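You operate a simulated robot arm through the tools that you are given. There is no shell and no other tool.

The job below is to be done with a simulated two-armed robot. You get a single attempt, and the scene is never put back.

## Task
Zero the slide gauge, then measure the orange tomato from the tray at N23 and put it in its ring.
Fine: push the teal slide fully shut and press Zero; the ring goes by the width shown; leave the slide open and the gauge on.

Only the result counts: the job must be done as asked and must still hold three seconds after the hand-in. Knocking over, shifting, dropping, spilling or breaking anything else fails it.

## Robot
Two 7-joint arms with two-finger parallel grippers on one trunk, on a base that drives. Base frame: it is fixed to the floor where the robot stands at the start and does not move with it; the origin is under the middle of the robot, x ahead of it, y to its left, z up; the surface under the hand at the start is at about z = 0.74. Units: m, degrees, N and s.
The left shoulder is at the start at [0.03, 0.119, 0.935], the right one opposite. With the tool pointing down near the work surface each hand reaches from about 0.28 to 0.68 m from the robot's upright axis, wherever it stands, measured 20 degrees to its own side. Places, roughly: bed of the slide gauge [0.8, -0.1, 0.8]; gauge switch [0.8, 0.1, 0.8]; gauge zero button [0.8, -0.2, 0.8]; slide gauge [0.8, 0, 0.8]; teal slide [0.8, 0, 0.8]. Payload 3.43 kg a hand.
The tool frame of a hand sits at the grasp point between the pads (the TCP): z along the fingers, y along the line on which they close. The tips reach 0.03 m beyond it. The gripper opens to 0.094 m. The fingers are 0.028 m wide and 0.01 m thick; the gripper's body (0.05 by 0.096 m) begins 0.055 m behind the TCP.
Orientation is that of the tool frame in the base frame, as a unit quaternion [x, y, z, w]. With the fingers straight down and closing along the base's y, the tool's x points along the base's -x, its y along +y and its z along -z.

## Interface
- The arms move only by the tool step_arm. It takes "left_moves", "right_moves" or both (then of equal length, played together; a hand with none holds still); each is a list of rows, each an object of numbers (a shift or turn left out is 0, a gripper value left out holds the last): "dx", "dy", "dz": the shift along the tool's x, y, z in m; "wx", "wy", "wz": the turn, a rotation vector about the tool's x, y, z in degrees. In form: [{"dx": .., "dy": .., "dz": .., "wx": .., "wy": .., "wz": ..}, ...]. A call has 1 to 20 rows; each row is the pose to reach, as a shift and turn from the pose commanded when the call began, along the tool's axes at that moment. "left_jaw" and "right_jaw" are, for a hand that has rows, the closure, from 0 (fully open) to 1 (shut), set as the call begins (left out, the last holds). A row lasts 0.2 s, in which the tool goes at most 0.05 m and 8.6 degrees; a call with a longer step from one row to the next is refused whole, and so is a gripper value outside its range. Where a pose cannot be reached the arm comes as near as it can. A force on the tool above 90 N (or 10 N above the force at the start of the call, whichever is more), or a blocked arm, ends the call early, and 0.2 s more pass. Each finger travels about 0.072 m/s and halts on what it meets, pressing with about 36 N; the grip force reading is that of the motor and also rises with nothing between the fingers. The clock runs only during rows and for 0.2 s after the last one: add rows that repeat a pose to give the fingers time. The reply holds the time, the measured pose of the TCP, the force on the tool along the base axes, the opening and the grip force, in the units named above and with some noise, with the torque about the TCP (base axes, N m) and any sound that the robot's microphone picked up.
- Cameras (640 x 400 px; columns grow to the right, rows downward): "scene" is now at [0.0482, -0.0202, 1.6461]; the picture's right is [-0.25, -0.97, 0.00], its down [-0.70, 0.18, -0.69] and it looks along [0.67, -0.17, -0.72] (base axes); focal length 256 px, centre (320, 200). "left" rides on the left gripper at [0.076, -0.014, -0.102] in its tool frame; the picture's right is [0.18, 0.98, 0.00], its down [-0.75, 0.14, -0.64] and it looks along [-0.63, 0.12, 0.77] (tool axes); focal length 243 px, centre (320, 200). "right" rides on the right gripper at [0.076, 0.014, -0.102] in its tool frame; the picture's right is [-0.18, 0.98, 0.00], its down [-0.75, -0.14, -0.64] and it looks along [-0.63, -0.12, 0.77] (tool axes); focal length 243 px, centre (320, 200).
- grab_frame(camera): a new picture of that camera. No time passes.
- slide_trunk(by): slides the trunk up (or, below 0, down) by that many m; the arms and the scene camera ride with it, the base frame stays. It gives what a move gives, with no picture.
- roll_base(legs): drives the robot by 1 to 6 legs, each [ahead, turn to the left] in m and degrees, along the robot's own axes; the way and the turn of a leg run together, so that a leg with both is an arc; at most 1.5 m and 180 degrees a leg. The arms and the cameras ride along, it lands a little off, and it stops where it bumps. It gives what a move gives.
- pan_tilt(pan, tilt): turns the head with the scene camera to pan (to the left, within 143 degrees either way) and tilt (down, from -29 to 69), counted from straight ahead of the robot. It gives what a move gives.
- pixel_to_xyz(camera, pixels): for up to 12 pixels [column, row] of the newest picture of that camera ("zoom" is the newest enlarged one), the place [x, y, z] in the base frame of the surface seen there, good to about 0.002 m. No time passes.
- enlarge(camera, box): a new picture of the part [left, top, right, bottom] of that camera's present view, enlarged. No time passes.
- finish_job(): hands the job in; it is judged then, once.

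Unless the task says otherwise, let go and move clear before handing in.

The tools are called after "Request:" as name(argument=value, ...) on one line, values as JSON. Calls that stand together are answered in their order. step_arm: Moves the arms, as the interface text tells. Its arguments: {"type":"object","properties":{"left_moves":{"type":"array"},"left_jaw":{"type":"number"},"right_moves":{"type":"array"},"right_jaw":{"type":"number"}},"required":[]} The other tools are called the same way: slide_trunk (by) slides the trunk up or down; roll_base (legs) drives the base; pan_tilt (pan, tilt) turns the head that bears the scene camera; grab_frame (camera) takes a picture; pixel_to_xyz (camera, pixels) gives the place of the surface under pixels of a picture; enlarge (camera, box) takes an enlarged picture of a part of a camera's view; finish_job () hands the job in.

At the start:

```text
time: 0.0
left_position: [0.4188, 0.0934, 1.034]
left_ee_rot: [-0.002, 1.0, 0.0, 0.001]
left_wrist_force: [0.2, -0.1, 0.1]
left_wrist_torque: [0.01, 0.04, 0.0]
left_opening: 0.0943
left_finger_force: 0.0
right_position: [0.4631, -0.2057, 1.049]
right_ee_rot: [-0.002, 1.0, 0.0, 0.0]
right_wrist_force: [0.4, 0.4, -0.5]
right_wrist_torque: [-0.02, -0.03, 0.02]
right_opening: 0.0941
right_finger_force: 0.1
trunk travel left (down, up): [-0.2, 0.21]
robot x, y, heading: [-0.0004, 0.0013, -0.1]
head pan, tilt: [-14.6, 46.3]
```

scene: 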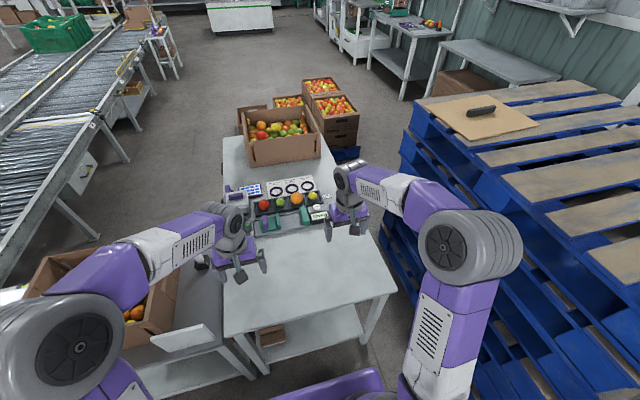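
right: 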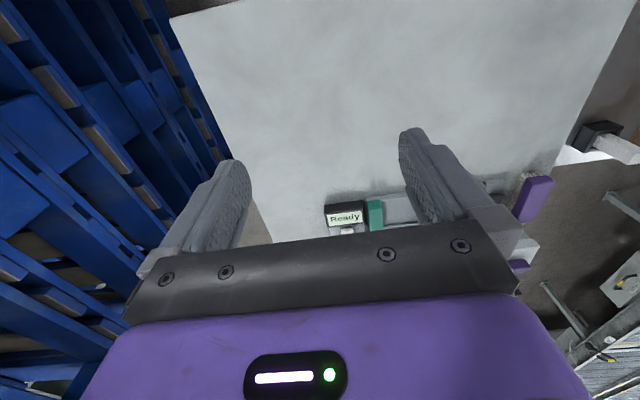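
left: 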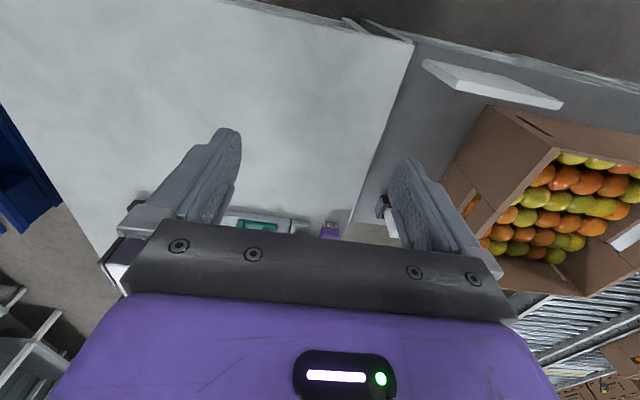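

The scene picture shows the gauge around pixels (230-340, 180-240), partly hidden by the hands. I'll enlarge that part of the view to read the details.

Request:
enlarge(camera="scene", box=[210, 150, 370, 250])

Request:
enlarge(camera="right", box=[300, 160, 460, 260])

```text
4.00 times, centred on (290, 200) of scene
```

zoom: 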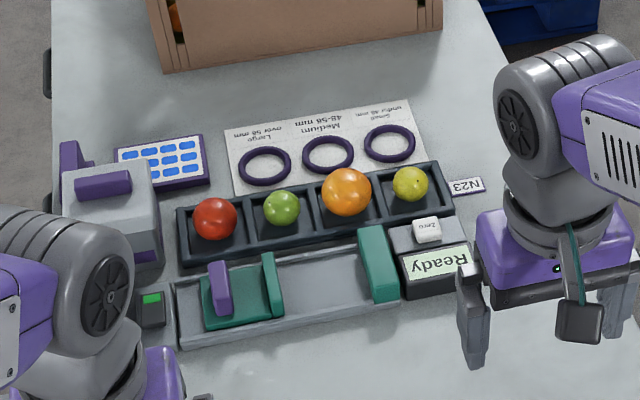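

```text
4.00 times, centred on (380, 210) of right
```

zoom: 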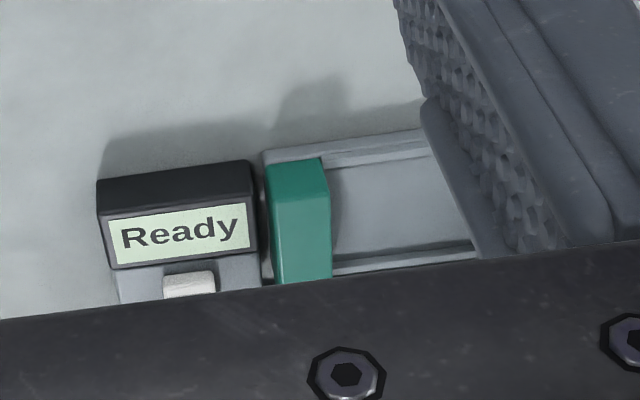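

The gauge reads "Ready", with the fixed jaw at zoom (378,265), the slide at (240,290) and the Zero button at (427,230). I'll get the positions of these parts from the enlarged scene view.

Request:
enlarge(camera="scene", box=[210, 150, 370, 250])

Request:
pixel_to_xyz(camera="zoom", pixels=[[347, 190], [427, 226], [435, 270], [378, 250], [275, 285], [220, 280], [240, 300], [320, 290], [150, 300], [328, 155], [388, 143], [265, 165]])

Request:
pixel_to_xyz(camera="scene", pixels=[[225, 330], [300, 315], [394, 293], [224, 140], [340, 250], [200, 340], [265, 330], [350, 180], [160, 310]])

```text
4.00 times, centred on (290, 200) of scene
```

zoom: 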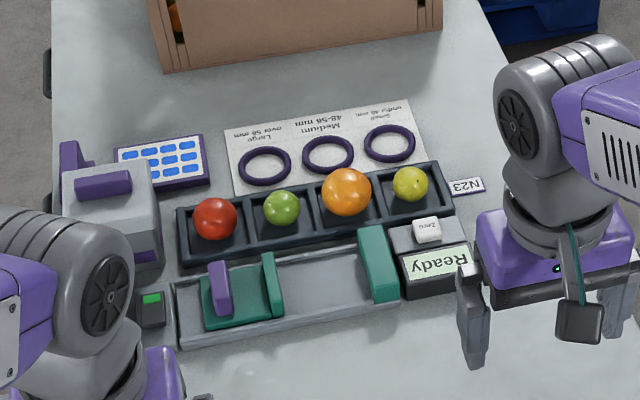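

```text
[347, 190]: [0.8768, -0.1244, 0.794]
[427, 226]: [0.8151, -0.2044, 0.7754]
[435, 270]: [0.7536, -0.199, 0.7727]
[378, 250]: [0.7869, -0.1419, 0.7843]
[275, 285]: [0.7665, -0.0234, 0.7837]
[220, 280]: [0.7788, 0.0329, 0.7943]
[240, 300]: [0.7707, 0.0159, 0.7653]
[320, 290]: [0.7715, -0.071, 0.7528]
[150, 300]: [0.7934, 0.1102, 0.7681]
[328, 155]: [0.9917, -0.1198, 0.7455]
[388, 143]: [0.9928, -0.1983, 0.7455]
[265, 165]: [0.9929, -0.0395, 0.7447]
```

```text
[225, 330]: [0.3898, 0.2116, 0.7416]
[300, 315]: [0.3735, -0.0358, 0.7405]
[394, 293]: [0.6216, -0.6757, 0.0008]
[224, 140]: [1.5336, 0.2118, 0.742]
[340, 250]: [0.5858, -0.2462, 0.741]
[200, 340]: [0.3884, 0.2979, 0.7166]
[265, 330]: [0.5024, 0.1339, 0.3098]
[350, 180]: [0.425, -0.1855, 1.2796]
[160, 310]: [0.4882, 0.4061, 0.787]
```

The table front edge is at x≈0.37 and the tabletop is at z≈0.741, with the rings at x≈0.99, so the base has to move closer. I'll look down and around to see how much clearance the base has.

Request:
pan_tilt(pan=0, tilt=69)

Request:
grab_frame(camera="scene")

```text
time: 0.9
left_position: [0.4185, 0.0919, 1.0326]
left_ee_rot: [-0.002, 1.0, 0.0, 0.0]
left_wrist_force: [0.5, -0.4, -0.3]
left_wrist_torque: [0.0, 0.0, 0.01]
left_opening: 0.0942
left_finger_force: 0.0
right_position: [0.4632, -0.2063, 1.0485]
right_ee_rot: [-0.003, 1.0, 0.0, 0.0]
right_wrist_force: [0.3, 0.0, 0.0]
right_wrist_torque: [-0.02, 0.01, -0.03]
right_opening: 0.0942
right_finger_force: 0.0
trunk travel left (down, up): [-0.2, 0.21]
robot x, y, heading: [-0.0027, 0.0002, 0.0]
head pan, tilt: [0.0, 68.8]
```

```text
taken
```

scene: 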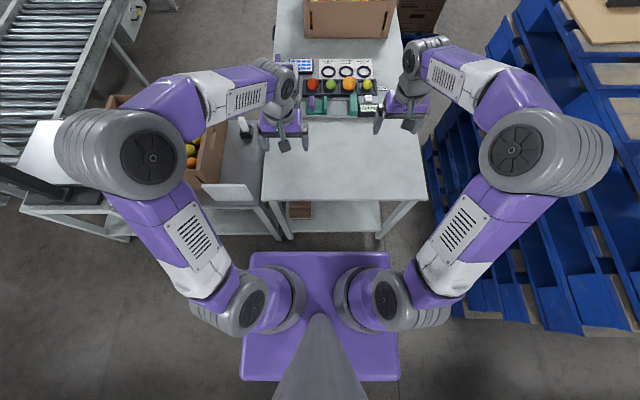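

The robot's purple plate front edge shows at (320,255) and the table front edge at (345,200). I'll measure both, along with the side gaps.

Request:
pixel_to_xyz(camera="scene", pixels=[[320, 254], [345, 199], [425, 198], [262, 195], [252, 254], [390, 254], [320, 212], [300, 215], [340, 225], [450, 200], [430, 300], [480, 300]])

Request:
pixel_to_xyz(camera="scene", pixels=[[245, 350], [400, 350], [425, 160], [462, 318], [200, 200], [230, 192], [200, 140], [262, 160], [350, 240], [385, 264], [290, 240], [450, 312]])

```text
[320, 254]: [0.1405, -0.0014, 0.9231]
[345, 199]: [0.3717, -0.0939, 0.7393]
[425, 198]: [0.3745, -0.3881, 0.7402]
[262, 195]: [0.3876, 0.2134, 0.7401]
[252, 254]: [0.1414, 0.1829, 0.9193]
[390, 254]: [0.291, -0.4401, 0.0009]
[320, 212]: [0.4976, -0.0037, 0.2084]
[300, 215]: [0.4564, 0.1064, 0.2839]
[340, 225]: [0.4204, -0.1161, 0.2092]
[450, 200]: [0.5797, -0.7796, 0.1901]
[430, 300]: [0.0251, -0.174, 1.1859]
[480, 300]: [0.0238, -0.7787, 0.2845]
```

```text
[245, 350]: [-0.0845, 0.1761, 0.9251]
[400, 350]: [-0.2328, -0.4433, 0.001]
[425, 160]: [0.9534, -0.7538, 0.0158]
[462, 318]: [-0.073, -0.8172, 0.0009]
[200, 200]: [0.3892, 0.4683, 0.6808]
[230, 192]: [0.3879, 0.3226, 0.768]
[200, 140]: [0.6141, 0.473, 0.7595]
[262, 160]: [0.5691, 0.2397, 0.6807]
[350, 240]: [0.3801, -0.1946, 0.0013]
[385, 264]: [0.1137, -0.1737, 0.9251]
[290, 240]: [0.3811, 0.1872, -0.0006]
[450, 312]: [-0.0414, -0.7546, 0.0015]
```

The plate at z≈0.92 hides the base below it, so I can't tell how far ahead I can safely drive. I'll check the elbow and pallet positions before moving the right hand out to the side to look at the base.

Request:
pixel_to_xyz(camera="scene", pixels=[[540, 150], [600, 160], [595, 30], [540, 100], [500, 60], [540, 225], [590, 330], [515, 15], [410, 120], [470, 240]])

```text
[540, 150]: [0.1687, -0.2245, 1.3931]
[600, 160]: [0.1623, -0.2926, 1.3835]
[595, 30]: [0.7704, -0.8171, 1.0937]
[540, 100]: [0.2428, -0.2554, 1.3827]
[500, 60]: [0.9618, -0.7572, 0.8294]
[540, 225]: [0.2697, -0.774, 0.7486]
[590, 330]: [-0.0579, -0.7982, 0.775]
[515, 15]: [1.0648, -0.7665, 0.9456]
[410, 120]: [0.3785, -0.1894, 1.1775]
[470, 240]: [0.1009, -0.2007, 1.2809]
```

The pallets start at y≈-0.75, so the right hand can go to about [0.3,-0.45,1.0]. I'll turn its camera to look left at the base underneath.

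Request:
step_arm(right_moves=[{"dx": 0.012, "dy": -0.018, "dz": 0.003, "wz": -8}, {"dx": 0.024, "dy": -0.036, "dz": 0.006, "wz": -16}, {"dx": 0.036, "dy": -0.054, "dz": 0.009, "wz": -24}, {"dx": 0.048, "dy": -0.072, "dz": 0.012, "wz": -32}, {"dx": 0.06, "dy": -0.09, "dz": 0.015, "wz": -40}, {"dx": 0.072, "dy": -0.108, "dz": 0.018, "wz": -48}, {"dx": 0.084, "dy": -0.126, "dz": 0.021, "wz": -56}, {"dx": 0.096, "dy": -0.144, "dz": 0.024, "wz": -64}, {"dx": 0.108, "dy": -0.162, "dz": 0.027, "wz": -72}, {"dx": 0.12, "dy": -0.18, "dz": 0.03, "wz": -80}, {"dx": 0.132, "dy": -0.198, "dz": 0.033, "wz": -88}, {"dx": 0.144, "dy": -0.216, "dz": 0.036, "wz": -96}, {"dx": 0.15, "dy": -0.234, "dz": 0.04, "wz": -104}, {"dx": 0.15, "dy": -0.245, "dz": 0.04, "wz": -104}])

Request:
grab_frame(camera="right")

```text
time: 3.9
left_position: [0.4182, 0.093, 1.0322]
left_ee_rot: [-0.002, 1.0, -0.001, -0.001]
left_wrist_force: [0.2, -0.6, 0.2]
left_wrist_torque: [0.01, 0.0, 0.01]
left_opening: 0.094
left_finger_force: 0.2
right_position: [0.3127, -0.4519, 1.0085]
right_ee_rot: [0.789, -0.614, 0.0, 0.0]
right_wrist_force: [-0.3, 0.5, -0.8]
right_wrist_torque: [-0.02, -0.01, -0.01]
right_opening: 0.0939
right_finger_force: 0.1
trunk travel left (down, up): [-0.2, 0.21]
robot x, y, heading: [0.0008, 0.0002, -0.0]
head pan, tilt: [0.0, 68.8]
```

```text
taken
```

right: 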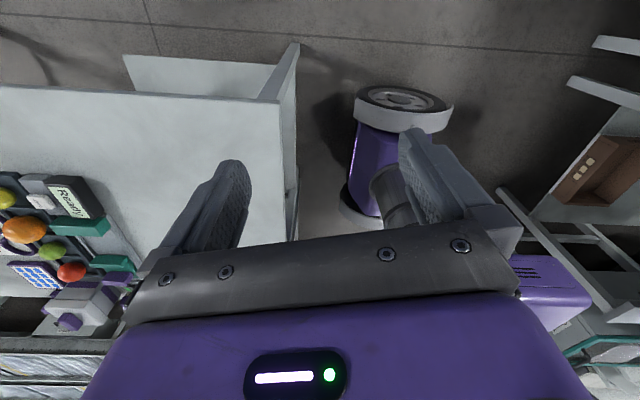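

The view is upside down but shows the base: a wheel at (405,105), a light band at (400,120) and the purple body at (370,170). I'll measure how far forward it reaches.

Request:
pixel_to_xyz(camera="right", pixels=[[358, 105], [357, 120], [400, 110], [440, 115], [362, 150], [355, 180], [348, 205], [360, 215], [285, 75], [290, 180], [375, 170], [405, 95]])

Request:
enlarge(camera="right", box=[250, 60, 490, 240])

```text
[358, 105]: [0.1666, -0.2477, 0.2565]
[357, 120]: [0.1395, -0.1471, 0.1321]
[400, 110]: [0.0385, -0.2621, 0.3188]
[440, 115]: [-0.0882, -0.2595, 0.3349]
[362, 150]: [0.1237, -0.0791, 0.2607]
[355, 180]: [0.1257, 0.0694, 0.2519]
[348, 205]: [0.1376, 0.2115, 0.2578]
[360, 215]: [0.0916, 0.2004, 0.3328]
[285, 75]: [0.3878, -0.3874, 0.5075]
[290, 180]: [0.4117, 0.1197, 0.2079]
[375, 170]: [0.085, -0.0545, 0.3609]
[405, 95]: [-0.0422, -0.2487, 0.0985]
```

```text
2.22 times, centred on (370, 150) of right
```

zoom: 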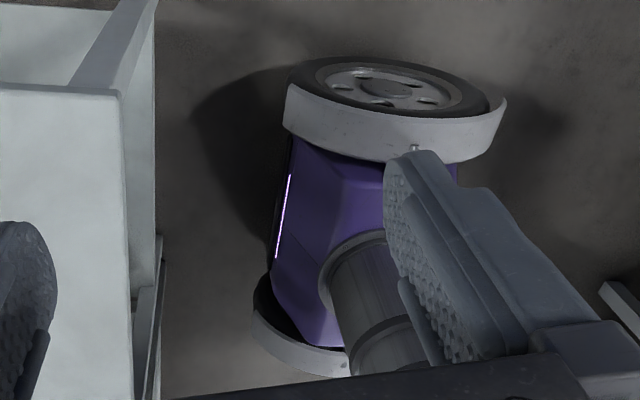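

The base has wheels reaching x≈0.167 and table legs at x≈0.39, so driving straight ahead gains only about 0.2 m. That may be too little for the rings at x≈0.99, so I'll look left for a way round the table.

Request:
pan_tilt(pan=50, tilt=35)

Request:
grab_frame(camera="scene")

Request:
pixel_to_xyz(camera="right", pixels=[[290, 95], [270, 95], [275, 60], [297, 45], [287, 120], [292, 210], [284, 60], [125, 55]])

```text
time: 5.0
left_position: [0.4192, 0.0925, 1.0324]
left_ee_rot: [-0.002, 1.0, 0.0, -0.001]
left_wrist_force: [0.5, -0.3, 0.4]
left_wrist_torque: [-0.02, 0.01, -0.01]
left_opening: 0.0942
left_finger_force: 0.1
right_position: [0.3155, -0.4507, 1.009]
right_ee_rot: [0.789, -0.614, 0.001, 0.0]
right_wrist_force: [0.9, -0.6, 0.6]
right_wrist_torque: [0.01, 0.03, 0.01]
right_opening: 0.0941
right_finger_force: 0.1
trunk travel left (down, up): [-0.2, 0.21]
robot x, y, heading: [-0.0005, 0.0023, -0.2]
head pan, tilt: [50.0, 35.0]
```

```text
taken
```

scene: 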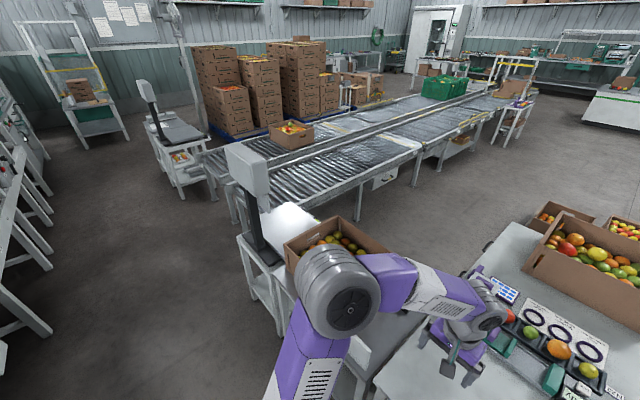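

```text
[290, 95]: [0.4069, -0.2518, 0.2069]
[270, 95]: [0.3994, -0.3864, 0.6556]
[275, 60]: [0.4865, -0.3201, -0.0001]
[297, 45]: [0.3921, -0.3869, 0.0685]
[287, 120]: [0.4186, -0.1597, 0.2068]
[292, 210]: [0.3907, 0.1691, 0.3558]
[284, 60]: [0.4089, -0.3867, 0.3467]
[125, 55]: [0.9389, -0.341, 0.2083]
```

Floor shows between the conveyor and the main table around (450,210). I'll measure those gaps to see whether there's a route for the base.

Request:
pixel_to_xyz(camera="scene", pixels=[[430, 220], [520, 195], [300, 320], [345, 260], [360, 215], [420, 190], [440, 160], [525, 140], [280, 330], [240, 225], [512, 222], [400, 235]])

Request:
pixel_to_xyz(camera="scene", pixels=[[255, 305], [262, 320], [210, 200], [180, 195], [150, 190], [200, 165], [545, 215], [415, 180], [505, 140], [275, 205], [385, 215], [385, 275]])

```text
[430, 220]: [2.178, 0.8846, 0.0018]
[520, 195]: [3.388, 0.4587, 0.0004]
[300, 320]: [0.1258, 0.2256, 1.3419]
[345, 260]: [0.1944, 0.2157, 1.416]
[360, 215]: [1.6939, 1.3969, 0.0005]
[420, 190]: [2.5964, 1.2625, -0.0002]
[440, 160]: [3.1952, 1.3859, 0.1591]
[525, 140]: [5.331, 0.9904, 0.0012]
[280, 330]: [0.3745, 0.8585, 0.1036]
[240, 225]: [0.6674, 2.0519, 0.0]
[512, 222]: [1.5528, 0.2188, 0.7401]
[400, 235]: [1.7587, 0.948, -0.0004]
```

```text
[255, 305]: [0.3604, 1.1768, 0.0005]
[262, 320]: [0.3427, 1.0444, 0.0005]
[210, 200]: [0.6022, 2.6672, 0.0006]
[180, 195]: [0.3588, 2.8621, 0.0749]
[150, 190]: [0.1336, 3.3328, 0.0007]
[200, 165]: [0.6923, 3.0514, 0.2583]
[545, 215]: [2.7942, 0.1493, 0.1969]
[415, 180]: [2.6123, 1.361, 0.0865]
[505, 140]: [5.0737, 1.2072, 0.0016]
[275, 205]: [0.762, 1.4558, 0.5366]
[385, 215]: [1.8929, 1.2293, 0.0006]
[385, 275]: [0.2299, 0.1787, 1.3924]
```

Behind the left table there is open floor (x>0.9, y 0.3 to 1.3), but getting there means a long drive round the conveyor. Approaching from the front with a tilted tool may be enough, so I'll measure the wheel front edge precisely first.

Request:
pixel_to_xyz(camera="zoom", pixels=[[292, 90], [289, 105], [288, 120], [295, 130], [310, 75], [290, 85], [257, 320], [262, 290], [160, 200], [160, 300], [130, 330], [285, 200]])

```text
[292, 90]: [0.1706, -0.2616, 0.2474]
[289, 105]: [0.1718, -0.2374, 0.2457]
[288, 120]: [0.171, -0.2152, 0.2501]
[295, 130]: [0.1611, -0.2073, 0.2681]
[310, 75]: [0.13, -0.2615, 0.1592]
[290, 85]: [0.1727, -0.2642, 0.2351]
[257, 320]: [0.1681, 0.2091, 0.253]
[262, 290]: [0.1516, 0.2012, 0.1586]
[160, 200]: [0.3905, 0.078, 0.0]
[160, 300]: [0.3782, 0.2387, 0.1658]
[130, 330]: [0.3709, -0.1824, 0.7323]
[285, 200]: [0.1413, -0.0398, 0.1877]
```

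The wheel guards' front is at x≈0.173 and the nearest leg is at x≈0.378, leaving about 0.2 m to drive ahead. I'll turn the right hand back facing forward over the bare right part of the table, then test its reach with a tilted tool.

Request:
step_arm(right_moves=[{"dx": -0.0079, "dy": -0.0168, "dz": 0.0045, "wz": 8}, {"dx": -0.0157, "dy": -0.0336, "dz": 0.009, "wz": 16}, {"dx": -0.0236, "dy": -0.0504, "dz": 0.0136, "wz": 24}, {"dx": -0.0314, "dy": -0.0671, "dz": 0.018, "wz": 32}, {"dx": -0.0393, "dy": -0.0839, "dz": 0.0227, "wz": 40}, {"dx": -0.0472, "dy": -0.1007, "dz": 0.027, "wz": 48}, {"dx": -0.055, "dy": -0.1175, "dz": 0.0318, "wz": 56}, {"dx": -0.0629, "dy": -0.1343, "dz": 0.0363, "wz": 64}, {"dx": -0.0708, "dy": -0.1511, "dz": 0.0408, "wz": 72}, {"dx": -0.0786, "dy": -0.1678, "dz": 0.0454, "wz": 80}, {"dx": -0.0865, "dy": -0.1846, "dz": 0.05, "wz": 88}, {"dx": -0.0943, "dy": -0.2014, "dz": 0.0545, "wz": 96}, {"dx": -0.1022, "dy": -0.2182, "dz": 0.059, "wz": 104}])

Request:
pan_tilt(pan=-10, tilt=50)

Request:
grab_frame(camera="scene")

```text
time: 7.8
left_position: [0.4191, 0.0918, 1.0344]
left_ee_rot: [-0.002, 1.0, 0.0, -0.001]
left_wrist_force: [-1.0, 0.5, -0.2]
left_wrist_torque: [0.02, 0.04, 0.04]
left_opening: 0.0938
left_finger_force: 0.1
right_position: [0.5036, -0.2971, 0.9503]
right_ee_rot: [0.0, 1.0, -0.001, 0.0]
right_wrist_force: [-0.5, 0.0, -0.2]
right_wrist_torque: [-0.03, -0.01, 0.02]
right_opening: 0.0939
right_finger_force: 0.0
trunk travel left (down, up): [-0.2, 0.21]
robot x, y, heading: [-0.0006, -0.0023, -0.1]
head pan, tilt: [50.0, 35.0]
```

```text
time: 9.1
left_position: [0.4194, 0.0916, 1.0337]
left_ee_rot: [-0.002, 1.0, 0.0, 0.0]
left_wrist_force: [0.0, 1.3, -0.4]
left_wrist_torque: [-0.01, -0.03, -0.01]
left_opening: 0.0941
left_finger_force: 0.1
right_position: [0.5037, -0.2985, 0.9509]
right_ee_rot: [-0.003, 1.0, -0.001, -0.001]
right_wrist_force: [-0.3, -0.1, 1.0]
right_wrist_torque: [0.02, 0.02, -0.01]
right_opening: 0.0937
right_finger_force: 0.1
trunk travel left (down, up): [-0.2, 0.21]
robot x, y, heading: [-0.0043, -0.0036, -0.1]
head pan, tilt: [-10.0, 50.0]
```

```text
taken
```

scene: 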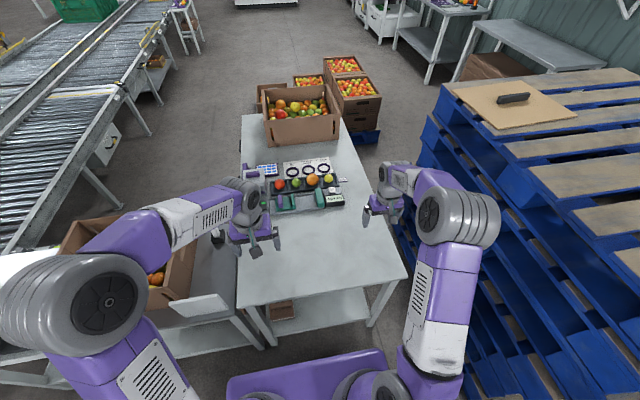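

The right hand is clear over the table at y≈-0.30. I'll tilt it 45° forward and extend to x≈0.80 to test its reach.

Request:
step_arm(right_moves=[{"dx": -0.03, "dy": -0.006, "dz": 0.005, "wy": -7.5}, {"dx": -0.06, "dy": -0.012, "dz": 0.01, "wy": -15}, {"dx": -0.09, "dy": -0.018, "dz": 0.015, "wy": -22.5}, {"dx": -0.12, "dy": -0.024, "dz": 0.02, "wy": -30}, {"dx": -0.15, "dy": -0.03, "dz": 0.03, "wy": -37.5}, {"dx": -0.18, "dy": -0.03, "dz": 0.04, "wy": -45}, {"dx": -0.21, "dy": -0.03, "dz": 0.05, "wy": -45}, {"dx": -0.24, "dy": -0.03, "dz": 0.06, "wy": -45}, {"dx": -0.27, "dy": -0.03, "dz": 0.07, "wy": -45}, {"dx": -0.3, "dy": -0.03, "dz": 0.08, "wy": -45}, {"dx": -0.3, "dy": -0.03, "dz": 0.08, "wy": -45}])

Request:
grab_frame(camera="scene")

```text
time: 11.5
left_position: [0.4199, 0.0915, 1.0329]
left_ee_rot: [-0.002, 1.0, 0.001, 0.0]
left_wrist_force: [-0.2, -0.4, 0.1]
left_wrist_torque: [-0.01, -0.02, -0.04]
left_opening: 0.094
left_finger_force: 0.1
right_position: [0.774, -0.3283, 0.8748]
right_ee_rot: [-0.001, 0.924, 0.001, 0.382]
right_wrist_force: [-0.3, 0.2, -0.7]
right_wrist_torque: [-0.02, 0.0, 0.01]
right_opening: 0.0942
right_finger_force: 0.0
right hand out of reach, approached as far as the arm can: row 10, 11
trunk travel left (down, up): [-0.2, 0.21]
robot x, y, heading: [0.0009, 0.0036, 0.2]
head pan, tilt: [-10.0, 50.0]
```

```text
taken
```

scene: 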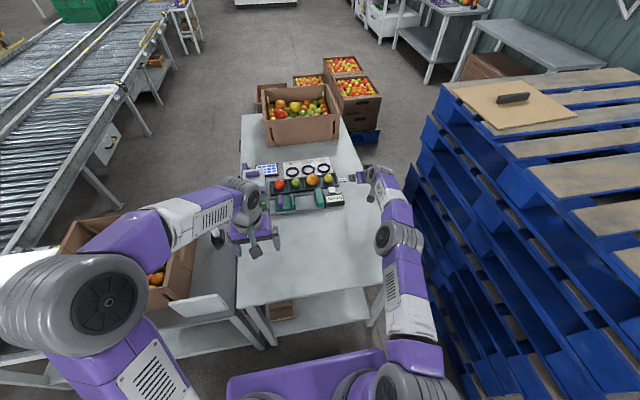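

With a 45° tilt the right hand reached x=0.774 at y=-0.33, about 0.77 m out from the shoulder. After driving ahead 0.19 m the rings would be just within reach. In this pose the wrist camera is on the low side and could hit the tray, so I'll pull back and test turning the hand about its own axis so the camera is on top.

Request:
step_arm(right_moves=[{"dx": 0.012, "dy": 0.005, "dz": -0.023, "wz": -8.5}, {"dx": 0.025, "dy": 0.01, "dz": -0.046, "wz": -17}, {"dx": 0.037, "dy": 0.015, "dz": -0.069, "wz": -25.5}, {"dx": 0.05, "dy": 0.02, "dz": -0.092, "wz": -34}, {"dx": 0.05, "dy": 0.02, "dz": -0.092, "wz": -42.5}, {"dx": 0.05, "dy": 0.02, "dz": -0.092, "wz": -51}, {"dx": 0.05, "dy": 0.02, "dz": -0.092, "wz": -59.5}, {"dx": 0.05, "dy": 0.02, "dz": -0.092, "wz": -68}, {"dx": 0.05, "dy": 0.02, "dz": -0.092, "wz": -76.5}, {"dx": 0.05, "dy": 0.02, "dz": -0.092, "wz": -85}, {"dx": 0.05, "dy": 0.02, "dz": -0.092, "wz": -93.5}, {"dx": 0.05, "dy": 0.02, "dz": -0.092, "wz": -102}, {"dx": 0.05, "dy": 0.02, "dz": -0.092, "wz": -110.5}, {"dx": 0.05, "dy": 0.02, "dz": -0.092, "wz": -119}, {"dx": 0.05, "dy": 0.02, "dz": -0.092, "wz": -127.5}, {"dx": 0.05, "dy": 0.02, "dz": -0.092, "wz": -136}, {"dx": 0.05, "dy": 0.02, "dz": -0.092, "wz": -144.5}, {"dx": 0.05, "dy": 0.02, "dz": -0.092, "wz": -153}, {"dx": 0.05, "dy": 0.02, "dz": -0.092, "wz": -161.5}, {"dx": 0.05, "dy": 0.02, "dz": -0.092, "wz": -170}])

```text
time: 15.7
left_position: [0.4196, 0.091, 1.0341]
left_ee_rot: [-0.002, 1.0, 0.0, 0.0]
left_wrist_force: [0.0, 0.1, -0.8]
left_wrist_torque: [-0.01, -0.02, -0.01]
left_opening: 0.0941
left_finger_force: 0.1
right_position: [0.6732, -0.3069, 0.9066]
right_ee_rot: [0.921, -0.077, 0.381, -0.034]
right_wrist_force: [-0.3, 0.0, 0.3]
right_wrist_torque: [0.0, 0.01, -0.01]
right_opening: 0.094
right_finger_force: 0.0
trunk travel left (down, up): [-0.2, 0.21]
robot x, y, heading: [-0.0043, -0.0027, -0.4]
head pan, tilt: [-10.0, 50.0]
```

The hand turns fully round with no reach limit. I'll finish the last 10°, then check how far it reaches at a 60° tilt.

Request:
step_arm(right_moves=[{"wz": -5}, {"wz": -10}])

Request:
step_arm(right_moves=[{"dx": -0.01, "dz": 0.035, "wy": 5}, {"dx": -0.02, "dz": 0.07, "wy": 10}, {"dx": -0.03, "dz": 0.1, "wy": 15}, {"dx": -0.02, "dz": 0.13, "wy": 15}, {"dx": -0.01, "dz": 0.16, "wy": 15}, {"dx": 0.0, "dz": 0.18, "wy": 15}, {"dx": 0.0, "dz": 0.18, "wy": 15}])

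Request:
grab_frame(camera="right")

Request:
grab_frame(camera="scene")

```text
time: 16.3
left_position: [0.4198, 0.0912, 1.034]
left_ee_rot: [-0.002, 1.0, 0.0, -0.001]
left_wrist_force: [0.1, 0.2, 0.5]
left_wrist_torque: [0.0, -0.03, 0.02]
left_opening: 0.094
left_finger_force: 0.1
right_position: [0.6734, -0.3068, 0.9051]
right_ee_rot: [0.924, 0.003, 0.383, -0.001]
right_wrist_force: [-1.0, -0.8, -0.1]
right_wrist_torque: [-0.01, -0.01, 0.0]
right_opening: 0.0943
right_finger_force: 0.0
trunk travel left (down, up): [-0.2, 0.21]
robot x, y, heading: [0.0047, -0.0, -0.2]
head pan, tilt: [-10.0, 50.0]
```

```text
time: 17.9
left_position: [0.419, 0.0934, 1.0331]
left_ee_rot: [-0.001, 1.0, 0.0, 0.0]
left_wrist_force: [0.2, -0.9, 0.1]
left_wrist_torque: [-0.05, 0.01, 0.02]
left_opening: 0.0938
left_finger_force: 0.1
right_position: [0.777, -0.3038, 0.7843]
right_ee_rot: [0.866, 0.001, 0.499, -0.001]
right_wrist_force: [-4.1, -2.4, 0.8]
right_wrist_torque: [-0.05, 0.07, 0.11]
right_opening: 0.0924
right_finger_force: 0.2
right hand out of reach, approached as far as the arm can: row 6, 7
trunk travel left (down, up): [-0.2, 0.21]
robot x, y, heading: [-0.002, 0.0002, -0.1]
head pan, tilt: [-10.0, 50.0]
```

```text
taken
```

right: 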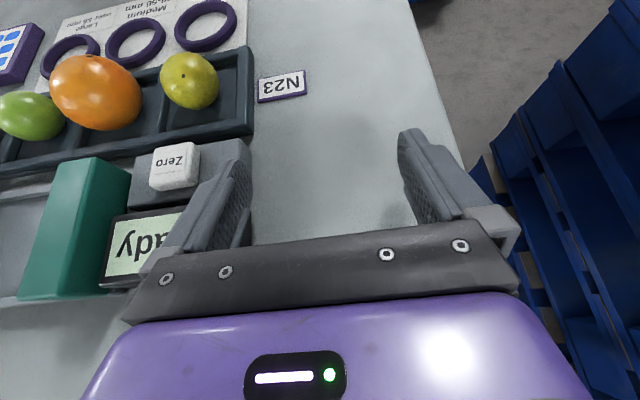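

```text
taken
```

scene: 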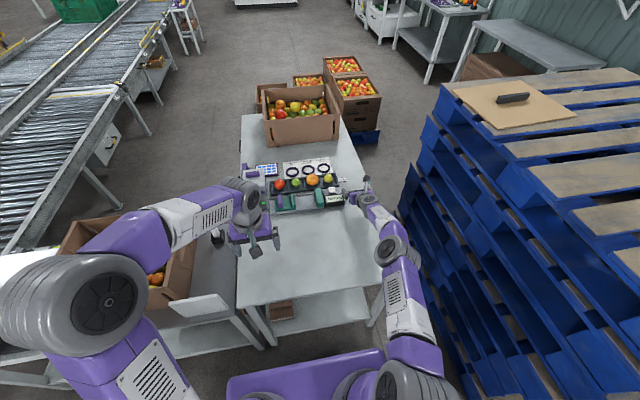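

The right hand reads a small contact (-4.1, -2.4 N) and its opening fell to 0.092, so a finger may be touching the display housing near (180,235). I'll back straight off along the way it came and out to the right.

Request:
step_arm(right_moves=[{"dy": 0.01, "dz": -0.01}, {"dy": 0.02, "dz": -0.03}, {"dy": 0.03, "dz": -0.06, "dx": 0.01}, {"dy": 0.03, "dz": -0.1, "dx": 0.03}])

Request:
grab_frame(camera="right")

Request:
enlarge(camera="scene", box=[230, 150, 390, 250])

```text
time: 18.9
left_position: [0.4177, 0.0921, 1.0334]
left_ee_rot: [-0.001, 1.0, 0.0, 0.0]
left_wrist_force: [0.1, 0.0, 0.7]
left_wrist_torque: [-0.01, 0.0, 0.0]
left_opening: 0.0941
left_finger_force: 0.0
right_position: [0.7027, -0.3363, 0.8623]
right_ee_rot: [0.866, 0.002, 0.5, -0.002]
right_wrist_force: [0.1, 0.3, -0.3]
right_wrist_torque: [-0.01, 0.04, -0.03]
right_opening: 0.0938
right_finger_force: 0.0
trunk travel left (down, up): [-0.2, 0.21]
robot x, y, heading: [0.0015, -0.0017, -0.0]
head pan, tilt: [-10.0, 50.0]
```

```text
taken
```

right: 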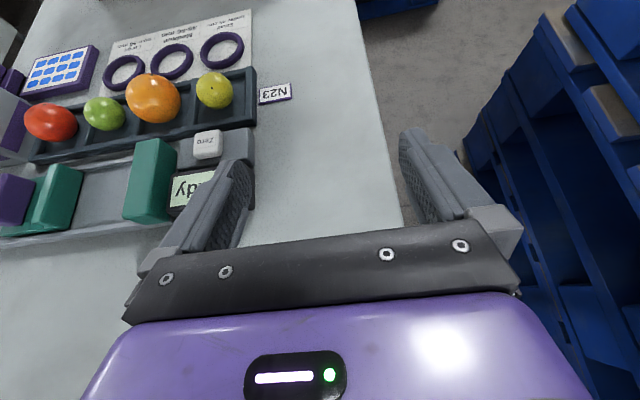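

```text
4.00 times, centred on (310, 200) of scene
```

zoom: 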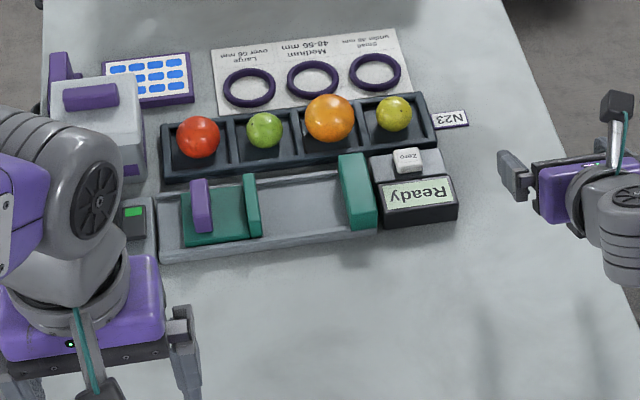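

The contact is gone. I'll check that the gauge hasn't moved by measuring its parts again.

Request:
pixel_to_xyz(camera="zoom", pixels=[[408, 158], [455, 200], [458, 215], [385, 228], [358, 190], [250, 205], [375, 235], [160, 260], [450, 178], [380, 155], [330, 118], [440, 110]])

Request:
pixel_to_xyz(camera="right", pixels=[[208, 145], [152, 165], [65, 180], [12, 195], [150, 95], [222, 50], [173, 62], [124, 73], [213, 88], [50, 120], [252, 100], [250, 130]])

```text
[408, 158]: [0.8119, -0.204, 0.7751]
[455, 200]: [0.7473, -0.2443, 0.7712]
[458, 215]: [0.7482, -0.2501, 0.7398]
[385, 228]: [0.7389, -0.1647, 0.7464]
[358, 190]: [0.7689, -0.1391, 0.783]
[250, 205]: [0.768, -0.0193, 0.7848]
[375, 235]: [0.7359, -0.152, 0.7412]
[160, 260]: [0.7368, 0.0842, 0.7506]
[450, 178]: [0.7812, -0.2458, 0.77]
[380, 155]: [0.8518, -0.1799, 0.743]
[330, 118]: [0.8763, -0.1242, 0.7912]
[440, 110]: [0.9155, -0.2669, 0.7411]
```

```text
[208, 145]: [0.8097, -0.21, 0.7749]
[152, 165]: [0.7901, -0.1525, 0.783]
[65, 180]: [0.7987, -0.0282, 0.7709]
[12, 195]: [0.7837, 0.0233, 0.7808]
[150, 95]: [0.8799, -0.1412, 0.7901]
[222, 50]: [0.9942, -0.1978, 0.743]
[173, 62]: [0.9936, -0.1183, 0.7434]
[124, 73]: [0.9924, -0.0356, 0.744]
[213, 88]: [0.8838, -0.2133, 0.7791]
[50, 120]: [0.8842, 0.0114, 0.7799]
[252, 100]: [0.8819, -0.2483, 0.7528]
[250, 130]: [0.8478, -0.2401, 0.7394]
```

The gauge hasn't moved (Zero button still at about [0.812,-0.204,0.775]), and its right end is at y≈-0.245. I'll repeat the reach test at 60° further right, at y≈-0.336, where nothing is near.

Request:
step_arm(right_moves=[{"dx": 0.0025, "dz": 0.035}, {"dx": 0.005, "dz": 0.07}, {"dx": 0.0075, "dz": 0.105}, {"dx": 0.0098, "dz": 0.141}, {"dx": 0.0098, "dz": 0.141}])

Request:
slide_trunk(by=0.06)

```text
time: 20.1
left_position: [0.4204, 0.0923, 1.0346]
left_ee_rot: [-0.001, 1.0, 0.0, 0.0]
left_wrist_force: [0.4, 0.7, 0.3]
left_wrist_torque: [-0.01, 0.0, 0.01]
left_opening: 0.0939
left_finger_force: 0.0
right_position: [0.7857, -0.3394, 0.8198]
right_ee_rot: [0.867, -0.004, 0.498, 0.001]
right_wrist_force: [0.8, -0.6, 0.0]
right_wrist_torque: [-0.02, 0.02, -0.01]
right_opening: 0.094
right_finger_force: 0.0
right hand out of reach, approached as far as the arm can: row 3, 4, 5
trunk travel left (down, up): [-0.2, 0.21]
robot x, y, heading: [0.0015, -0.0006, -0.0]
head pan, tilt: [-10.0, 50.0]
```

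```text
time: 21.1
left_position: [0.4196, 0.0928, 1.0934]
left_ee_rot: [-0.001, 1.0, 0.0, -0.001]
left_wrist_force: [-0.3, -0.3, 0.3]
left_wrist_torque: [-0.05, 0.0, 0.0]
left_opening: 0.0941
left_finger_force: 0.0
right_position: [0.7859, -0.3407, 0.8794]
right_ee_rot: [0.867, -0.003, 0.499, 0.001]
right_wrist_force: [0.0, 0.1, -0.1]
right_wrist_torque: [0.02, 0.02, 0.01]
right_opening: 0.094
right_finger_force: 0.0
trunk travel left (down, up): [-0.26, 0.15]
robot x, y, heading: [0.0017, 0.0007, -0.1]
head pan, tilt: [-10.0, 50.0]
```

At z=0.82 the hand reached 0.787 m from the shoulder, so a lower trunk should help. I'll lift the hand and lower the trunk to 0.10 m below where it started.

Request:
step_arm(right_moves=[{"dx": 0.012, "dz": -0.03}, {"dx": 0.023, "dz": -0.06}, {"dx": 0.035, "dz": -0.09}, {"dx": 0.0466, "dz": -0.119}])

Request:
slide_trunk(by=-0.16)

```text
time: 22.1
left_position: [0.4195, 0.0923, 1.0943]
left_ee_rot: [-0.002, 1.0, 0.0, 0.0]
left_wrist_force: [0.5, 0.4, 0.3]
left_wrist_torque: [0.01, 0.02, 0.01]
left_opening: 0.0941
left_finger_force: 0.0
right_position: [0.7081, -0.3377, 0.9792]
right_ee_rot: [0.866, -0.003, 0.499, 0.001]
right_wrist_force: [-0.3, 0.0, -1.1]
right_wrist_torque: [0.01, -0.02, 0.02]
right_opening: 0.0941
right_finger_force: 0.1
trunk travel left (down, up): [-0.26, 0.15]
robot x, y, heading: [0.0014, 0.0005, -0.1]
head pan, tilt: [-10.0, 50.0]
```

```text
time: 24.0
left_position: [0.4205, 0.092, 0.9338]
left_ee_rot: [-0.001, 1.0, 0.0, 0.0]
left_wrist_force: [1.0, 0.0, -0.8]
left_wrist_torque: [-0.02, -0.02, -0.03]
left_opening: 0.0941
left_finger_force: 0.2
right_position: [0.7076, -0.3383, 0.8191]
right_ee_rot: [0.866, -0.003, 0.499, 0.001]
right_wrist_force: [0.1, 0.4, -1.4]
right_wrist_torque: [-0.01, 0.03, 0.0]
right_opening: 0.0942
right_finger_force: 0.0
trunk travel left (down, up): [-0.1, 0.31]
robot x, y, heading: [-0.0005, 0.0011, 0.1]
head pan, tilt: [-10.0, 50.0]
```

Now I'll extend the hand low, towards x≈0.86, with the trunk lowered.

Request:
step_arm(right_moves=[{"dx": 0.0128, "dz": 0.0365}, {"dx": 0.0255, "dz": 0.073}, {"dx": 0.038, "dz": 0.11}, {"dx": 0.051, "dz": 0.146}, {"dx": 0.051, "dz": 0.146}])

```text
time: 25.2
left_position: [0.4193, 0.0916, 0.9331]
left_ee_rot: [-0.001, 1.0, 0.0, 0.0]
left_wrist_force: [0.3, 0.1, 0.2]
left_wrist_torque: [0.05, -0.01, -0.01]
left_opening: 0.0939
left_finger_force: 0.0
right_position: [0.8037, -0.3389, 0.7995]
right_ee_rot: [0.867, -0.003, 0.499, 0.0]
right_wrist_force: [-0.9, 0.1, -0.8]
right_wrist_torque: [-0.01, -0.02, 0.03]
right_opening: 0.0939
right_finger_force: 0.0
right hand out of reach, approached as far as the arm can: row 3, 4, 5
trunk travel left (down, up): [-0.1, 0.31]
robot x, y, heading: [-0.001, -0.0001, -0.2]
head pan, tilt: [-10.0, 50.0]
heard: click
```

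The reach is now 0.805 m from the shoulder, which is enough. I also heard a click, so I'll check what the gauge is showing.

Request:
enlarge(camera="scene", box=[230, 150, 390, 250])

Request:
grab_frame(camera="right")

Request:
grab_frame(camera="left")

```text
4.00 times, centred on (310, 200) of scene
```

zoom: 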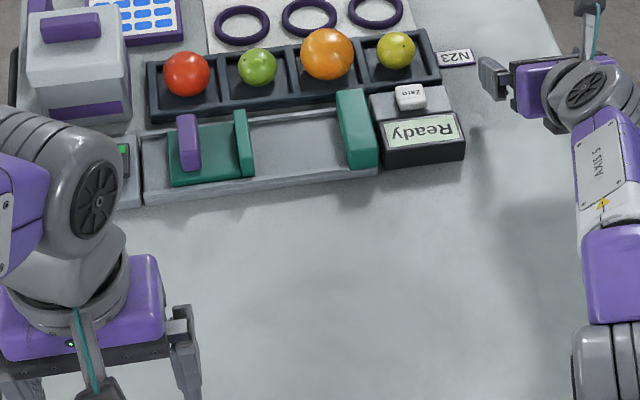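

```text
taken
```

right: 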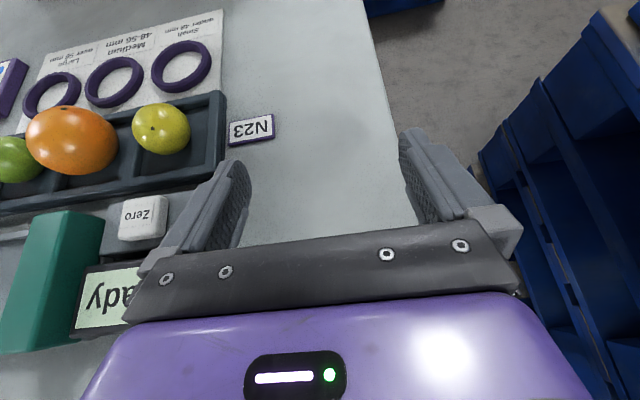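

```text
taken
```

left: 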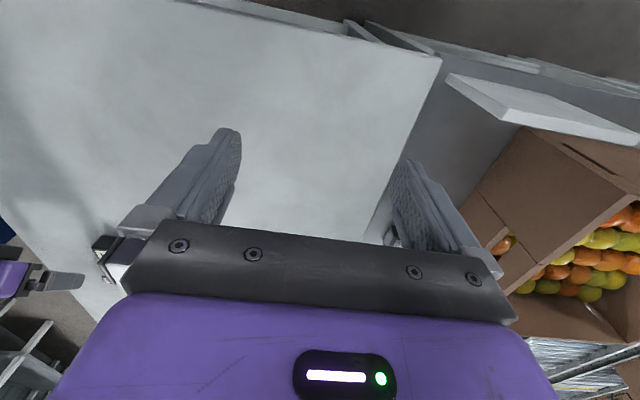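

The gauge still reads "Ready" and nothing moved, so the click came from elsewhere. I'll pull the right hand back and up before driving.

Request:
step_arm(right_moves=[{"dx": 0.001, "dz": -0.045}, {"dx": 0.002, "dz": -0.09}, {"dx": 0.003, "dz": -0.14}, {"dx": 0.004, "dz": -0.185}, {"dx": 0.004, "dz": -0.233}])

Request:
roll_base(legs=[[0.14, 0]])

```text
time: 26.4
left_position: [0.4187, 0.0918, 0.934]
left_ee_rot: [-0.002, 1.0, 0.0, 0.001]
left_wrist_force: [-0.6, -0.9, 0.6]
left_wrist_torque: [0.0, -0.02, 0.0]
left_opening: 0.0941
left_finger_force: 0.1
right_position: [0.5988, -0.3379, 0.9256]
right_ee_rot: [0.867, -0.003, 0.499, 0.001]
right_wrist_force: [-0.1, -0.4, -0.3]
right_wrist_torque: [0.03, -0.02, 0.02]
right_opening: 0.094
right_finger_force: 0.0
trunk travel left (down, up): [-0.1, 0.31]
robot x, y, heading: [-0.0025, -0.0006, 0.1]
head pan, tilt: [-10.0, 50.0]
```

```text
time: 27.7
left_position: [0.5591, 0.0914, 0.9326]
left_ee_rot: [-0.001, 1.0, 0.001, 0.001]
left_wrist_force: [-0.2, 0.0, -0.4]
left_wrist_torque: [0.0, 0.03, -0.01]
left_opening: 0.0942
left_finger_force: 0.0
right_position: [0.738, -0.3402, 0.9237]
right_ee_rot: [0.867, -0.004, 0.499, 0.001]
right_wrist_force: [0.4, 0.0, -0.5]
right_wrist_torque: [0.01, 0.01, -0.05]
right_opening: 0.0939
right_finger_force: 0.0
trunk travel left (down, up): [-0.1, 0.31]
robot x, y, heading: [0.1409, -0.0002, -0.2]
head pan, tilt: [-10.0, 50.0]
```

The base landed at x≈0.141 as commanded. I'll drive 0.04 m more, which leaves the wheel guards about 2.5 cm from the legs.

Request:
roll_base(legs=[[0.04, 0]])

Request:
pan_tilt(pan=-12, tilt=55)

Request:
grab_frame(camera="scene")

Request:
grab_frame(camera="right")

Request:
grab_frame(camera="left")

```text
time: 28.6
left_position: [0.6008, 0.0915, 0.9344]
left_ee_rot: [-0.002, 1.0, 0.0, -0.001]
left_wrist_force: [0.2, 0.0, -0.1]
left_wrist_torque: [0.0, 0.01, -0.02]
left_opening: 0.0941
left_finger_force: 0.0
right_position: [0.778, -0.3393, 0.9232]
right_ee_rot: [0.867, -0.004, 0.499, 0.001]
right_wrist_force: [0.7, 0.6, -0.5]
right_wrist_torque: [0.02, -0.02, 0.0]
right_opening: 0.0942
right_finger_force: 0.0
trunk travel left (down, up): [-0.1, 0.31]
robot x, y, heading: [0.182, -0.0036, -0.1]
head pan, tilt: [-10.0, 50.0]
```

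```text
time: 29.2
left_position: [0.5987, 0.0901, 0.9328]
left_ee_rot: [-0.001, 1.0, 0.0, 0.001]
left_wrist_force: [-0.4, 1.1, 0.0]
left_wrist_torque: [0.01, 0.02, 0.04]
left_opening: 0.094
left_finger_force: 0.0
right_position: [0.7767, -0.3397, 0.9238]
right_ee_rot: [0.867, -0.004, 0.498, 0.001]
right_wrist_force: [-0.2, -0.6, 0.7]
right_wrist_torque: [0.0, 0.01, -0.01]
right_opening: 0.0938
right_finger_force: 0.2
trunk travel left (down, up): [-0.1, 0.31]
robot x, y, heading: [0.1801, 0.0022, -0.0]
head pan, tilt: [-12.0, 55.0]
```

```text
taken
```

scene: 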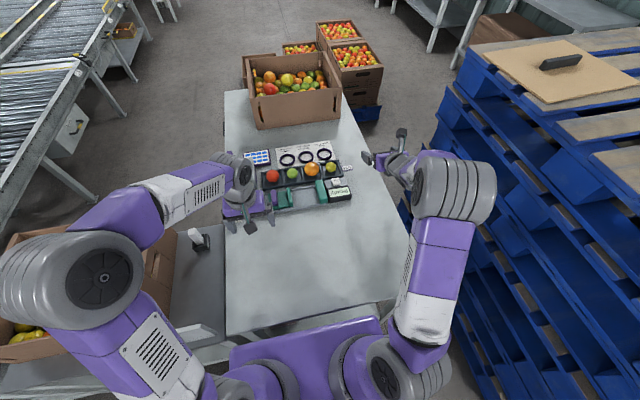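

```text
taken
```

right: 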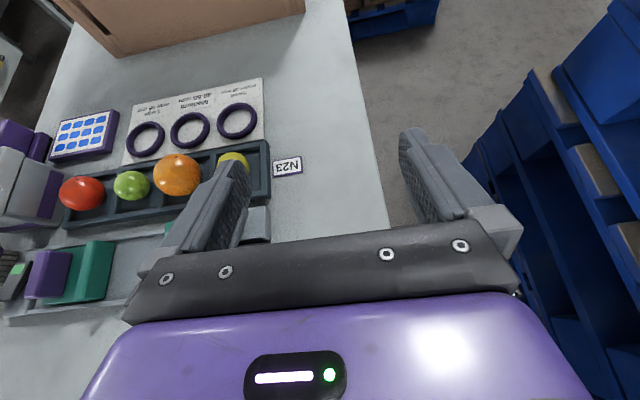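

```text
taken
```

left: 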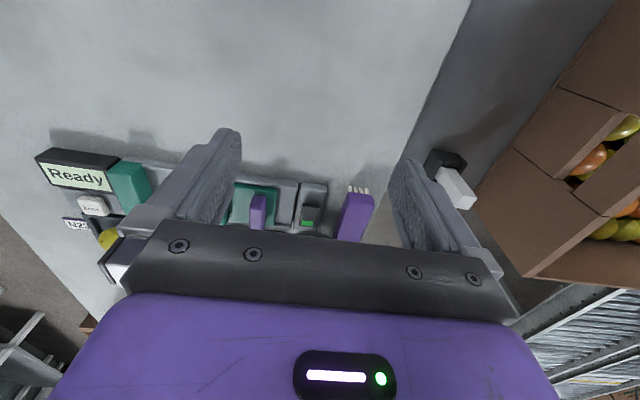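

The base is at x≈0.18 and everything is undisturbed. I'll enlarge the slide and handle area to measure the purple tab for gripping.

Request:
enlarge(camera="scene", box=[230, 130, 358, 210])

Request:
enlarge(camera="left", box=[220, 150, 380, 250])

```text
5.00 times, centred on (294, 170) of scene
```

zoom: 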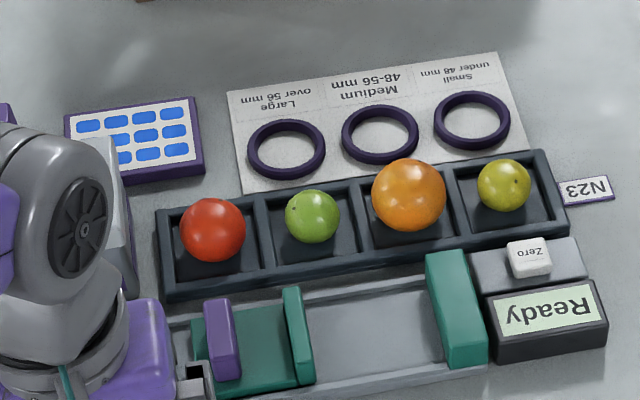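

```text
4.00 times, centred on (300, 200) of left
```

zoom: 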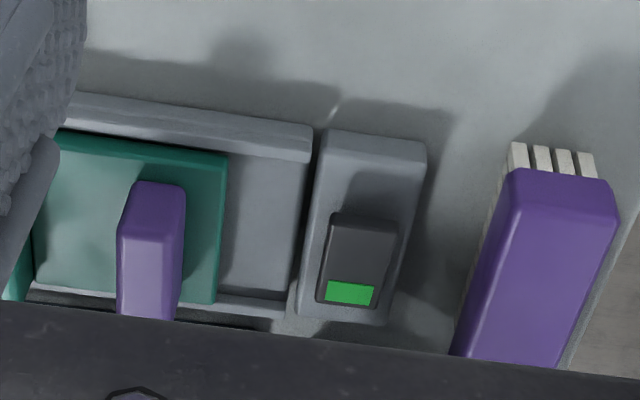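

The card reads Small under 48, Medium 48–56 and Large over 56 mm. I'll measure the purple tab, the teal plate, the switch and the tall purple object near the hand.

Request:
pixel_to_xyz(camera="zoom", pixels=[[157, 190], [125, 220], [170, 225], [150, 230], [148, 300], [130, 300], [175, 290], [350, 290], [360, 225], [560, 190], [510, 200], [200, 230]])

Request:
enlarge(camera="scene", box=[230, 130, 358, 210])

Request:
pixel_to_xyz(camera="zoom", pixels=[[220, 303], [235, 375], [210, 330], [292, 295], [305, 375], [445, 255], [465, 345], [120, 200], [530, 245], [408, 190], [290, 350], [400, 350]])

```text
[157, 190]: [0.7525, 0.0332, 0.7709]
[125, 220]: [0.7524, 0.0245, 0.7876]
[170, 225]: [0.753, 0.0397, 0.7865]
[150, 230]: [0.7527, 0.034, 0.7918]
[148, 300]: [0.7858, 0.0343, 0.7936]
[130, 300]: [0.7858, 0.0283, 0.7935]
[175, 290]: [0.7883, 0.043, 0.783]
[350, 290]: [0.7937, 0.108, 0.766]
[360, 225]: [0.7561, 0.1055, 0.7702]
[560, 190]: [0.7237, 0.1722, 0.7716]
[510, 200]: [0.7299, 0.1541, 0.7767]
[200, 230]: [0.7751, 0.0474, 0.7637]
```

```text
5.00 times, centred on (294, 170) of scene
```

zoom: 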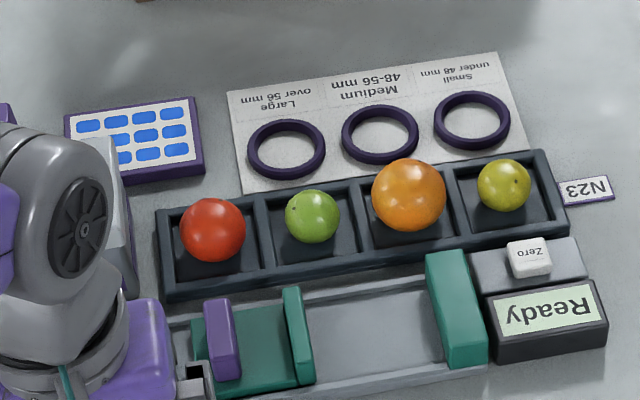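

```text
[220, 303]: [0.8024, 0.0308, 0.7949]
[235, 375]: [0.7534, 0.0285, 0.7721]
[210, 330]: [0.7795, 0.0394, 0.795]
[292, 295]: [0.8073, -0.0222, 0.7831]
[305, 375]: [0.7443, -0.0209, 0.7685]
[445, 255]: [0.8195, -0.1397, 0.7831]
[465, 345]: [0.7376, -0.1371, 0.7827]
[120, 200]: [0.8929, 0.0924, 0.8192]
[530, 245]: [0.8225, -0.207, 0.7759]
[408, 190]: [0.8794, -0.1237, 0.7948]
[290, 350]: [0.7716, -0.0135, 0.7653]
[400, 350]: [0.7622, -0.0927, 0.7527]
```

The tab spans x 0.752–0.805, y 0.024–0.044, with its top at z≈0.795 above a plate at z≈0.765. I'll bring the left hand above it, partly closed so it clears the moving jaw.

Request:
step_arm(left_moves=[{"dx": -0.036, "dy": -0.0115, "dz": 0.01}, {"dx": -0.072, "dy": -0.023, "dz": 0.02}, {"dx": -0.108, "dy": -0.0345, "dz": 0.03}, {"dx": -0.144, "dy": -0.046, "dz": 0.04}, {"dx": -0.18, "dy": -0.0575, "dz": 0.053}, {"dx": -0.18, "dy": -0.0575, "dz": 0.053}], left_jaw=0.45)

Request:
grab_frame(camera="left")

Request:
grab_frame(camera="scene")

```text
time: 30.6
left_position: [0.7785, 0.0343, 0.8799]
left_ee_rot: [-0.001, 1.0, 0.0, 0.0]
left_wrist_force: [-0.5, -0.3, -0.7]
left_wrist_torque: [0.02, 0.01, -0.03]
left_opening: 0.0519
left_finger_force: 0.1
right_position: [0.7771, -0.3395, 0.9249]
right_ee_rot: [0.867, -0.002, 0.499, 0.0]
right_wrist_force: [0.4, 0.0, 1.0]
right_wrist_torque: [-0.02, 0.01, 0.0]
right_opening: 0.0943
right_finger_force: 0.1
trunk travel left (down, up): [-0.1, 0.31]
robot x, y, heading: [0.1802, 0.0014, 0.1]
head pan, tilt: [-12.0, 55.0]
```

```text
taken
```

left: 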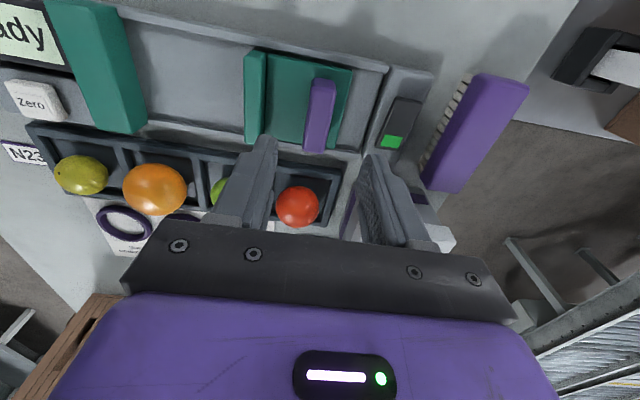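

```text
taken
```

scene: 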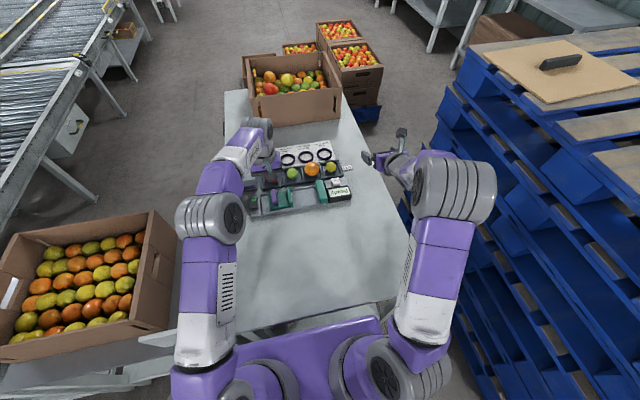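

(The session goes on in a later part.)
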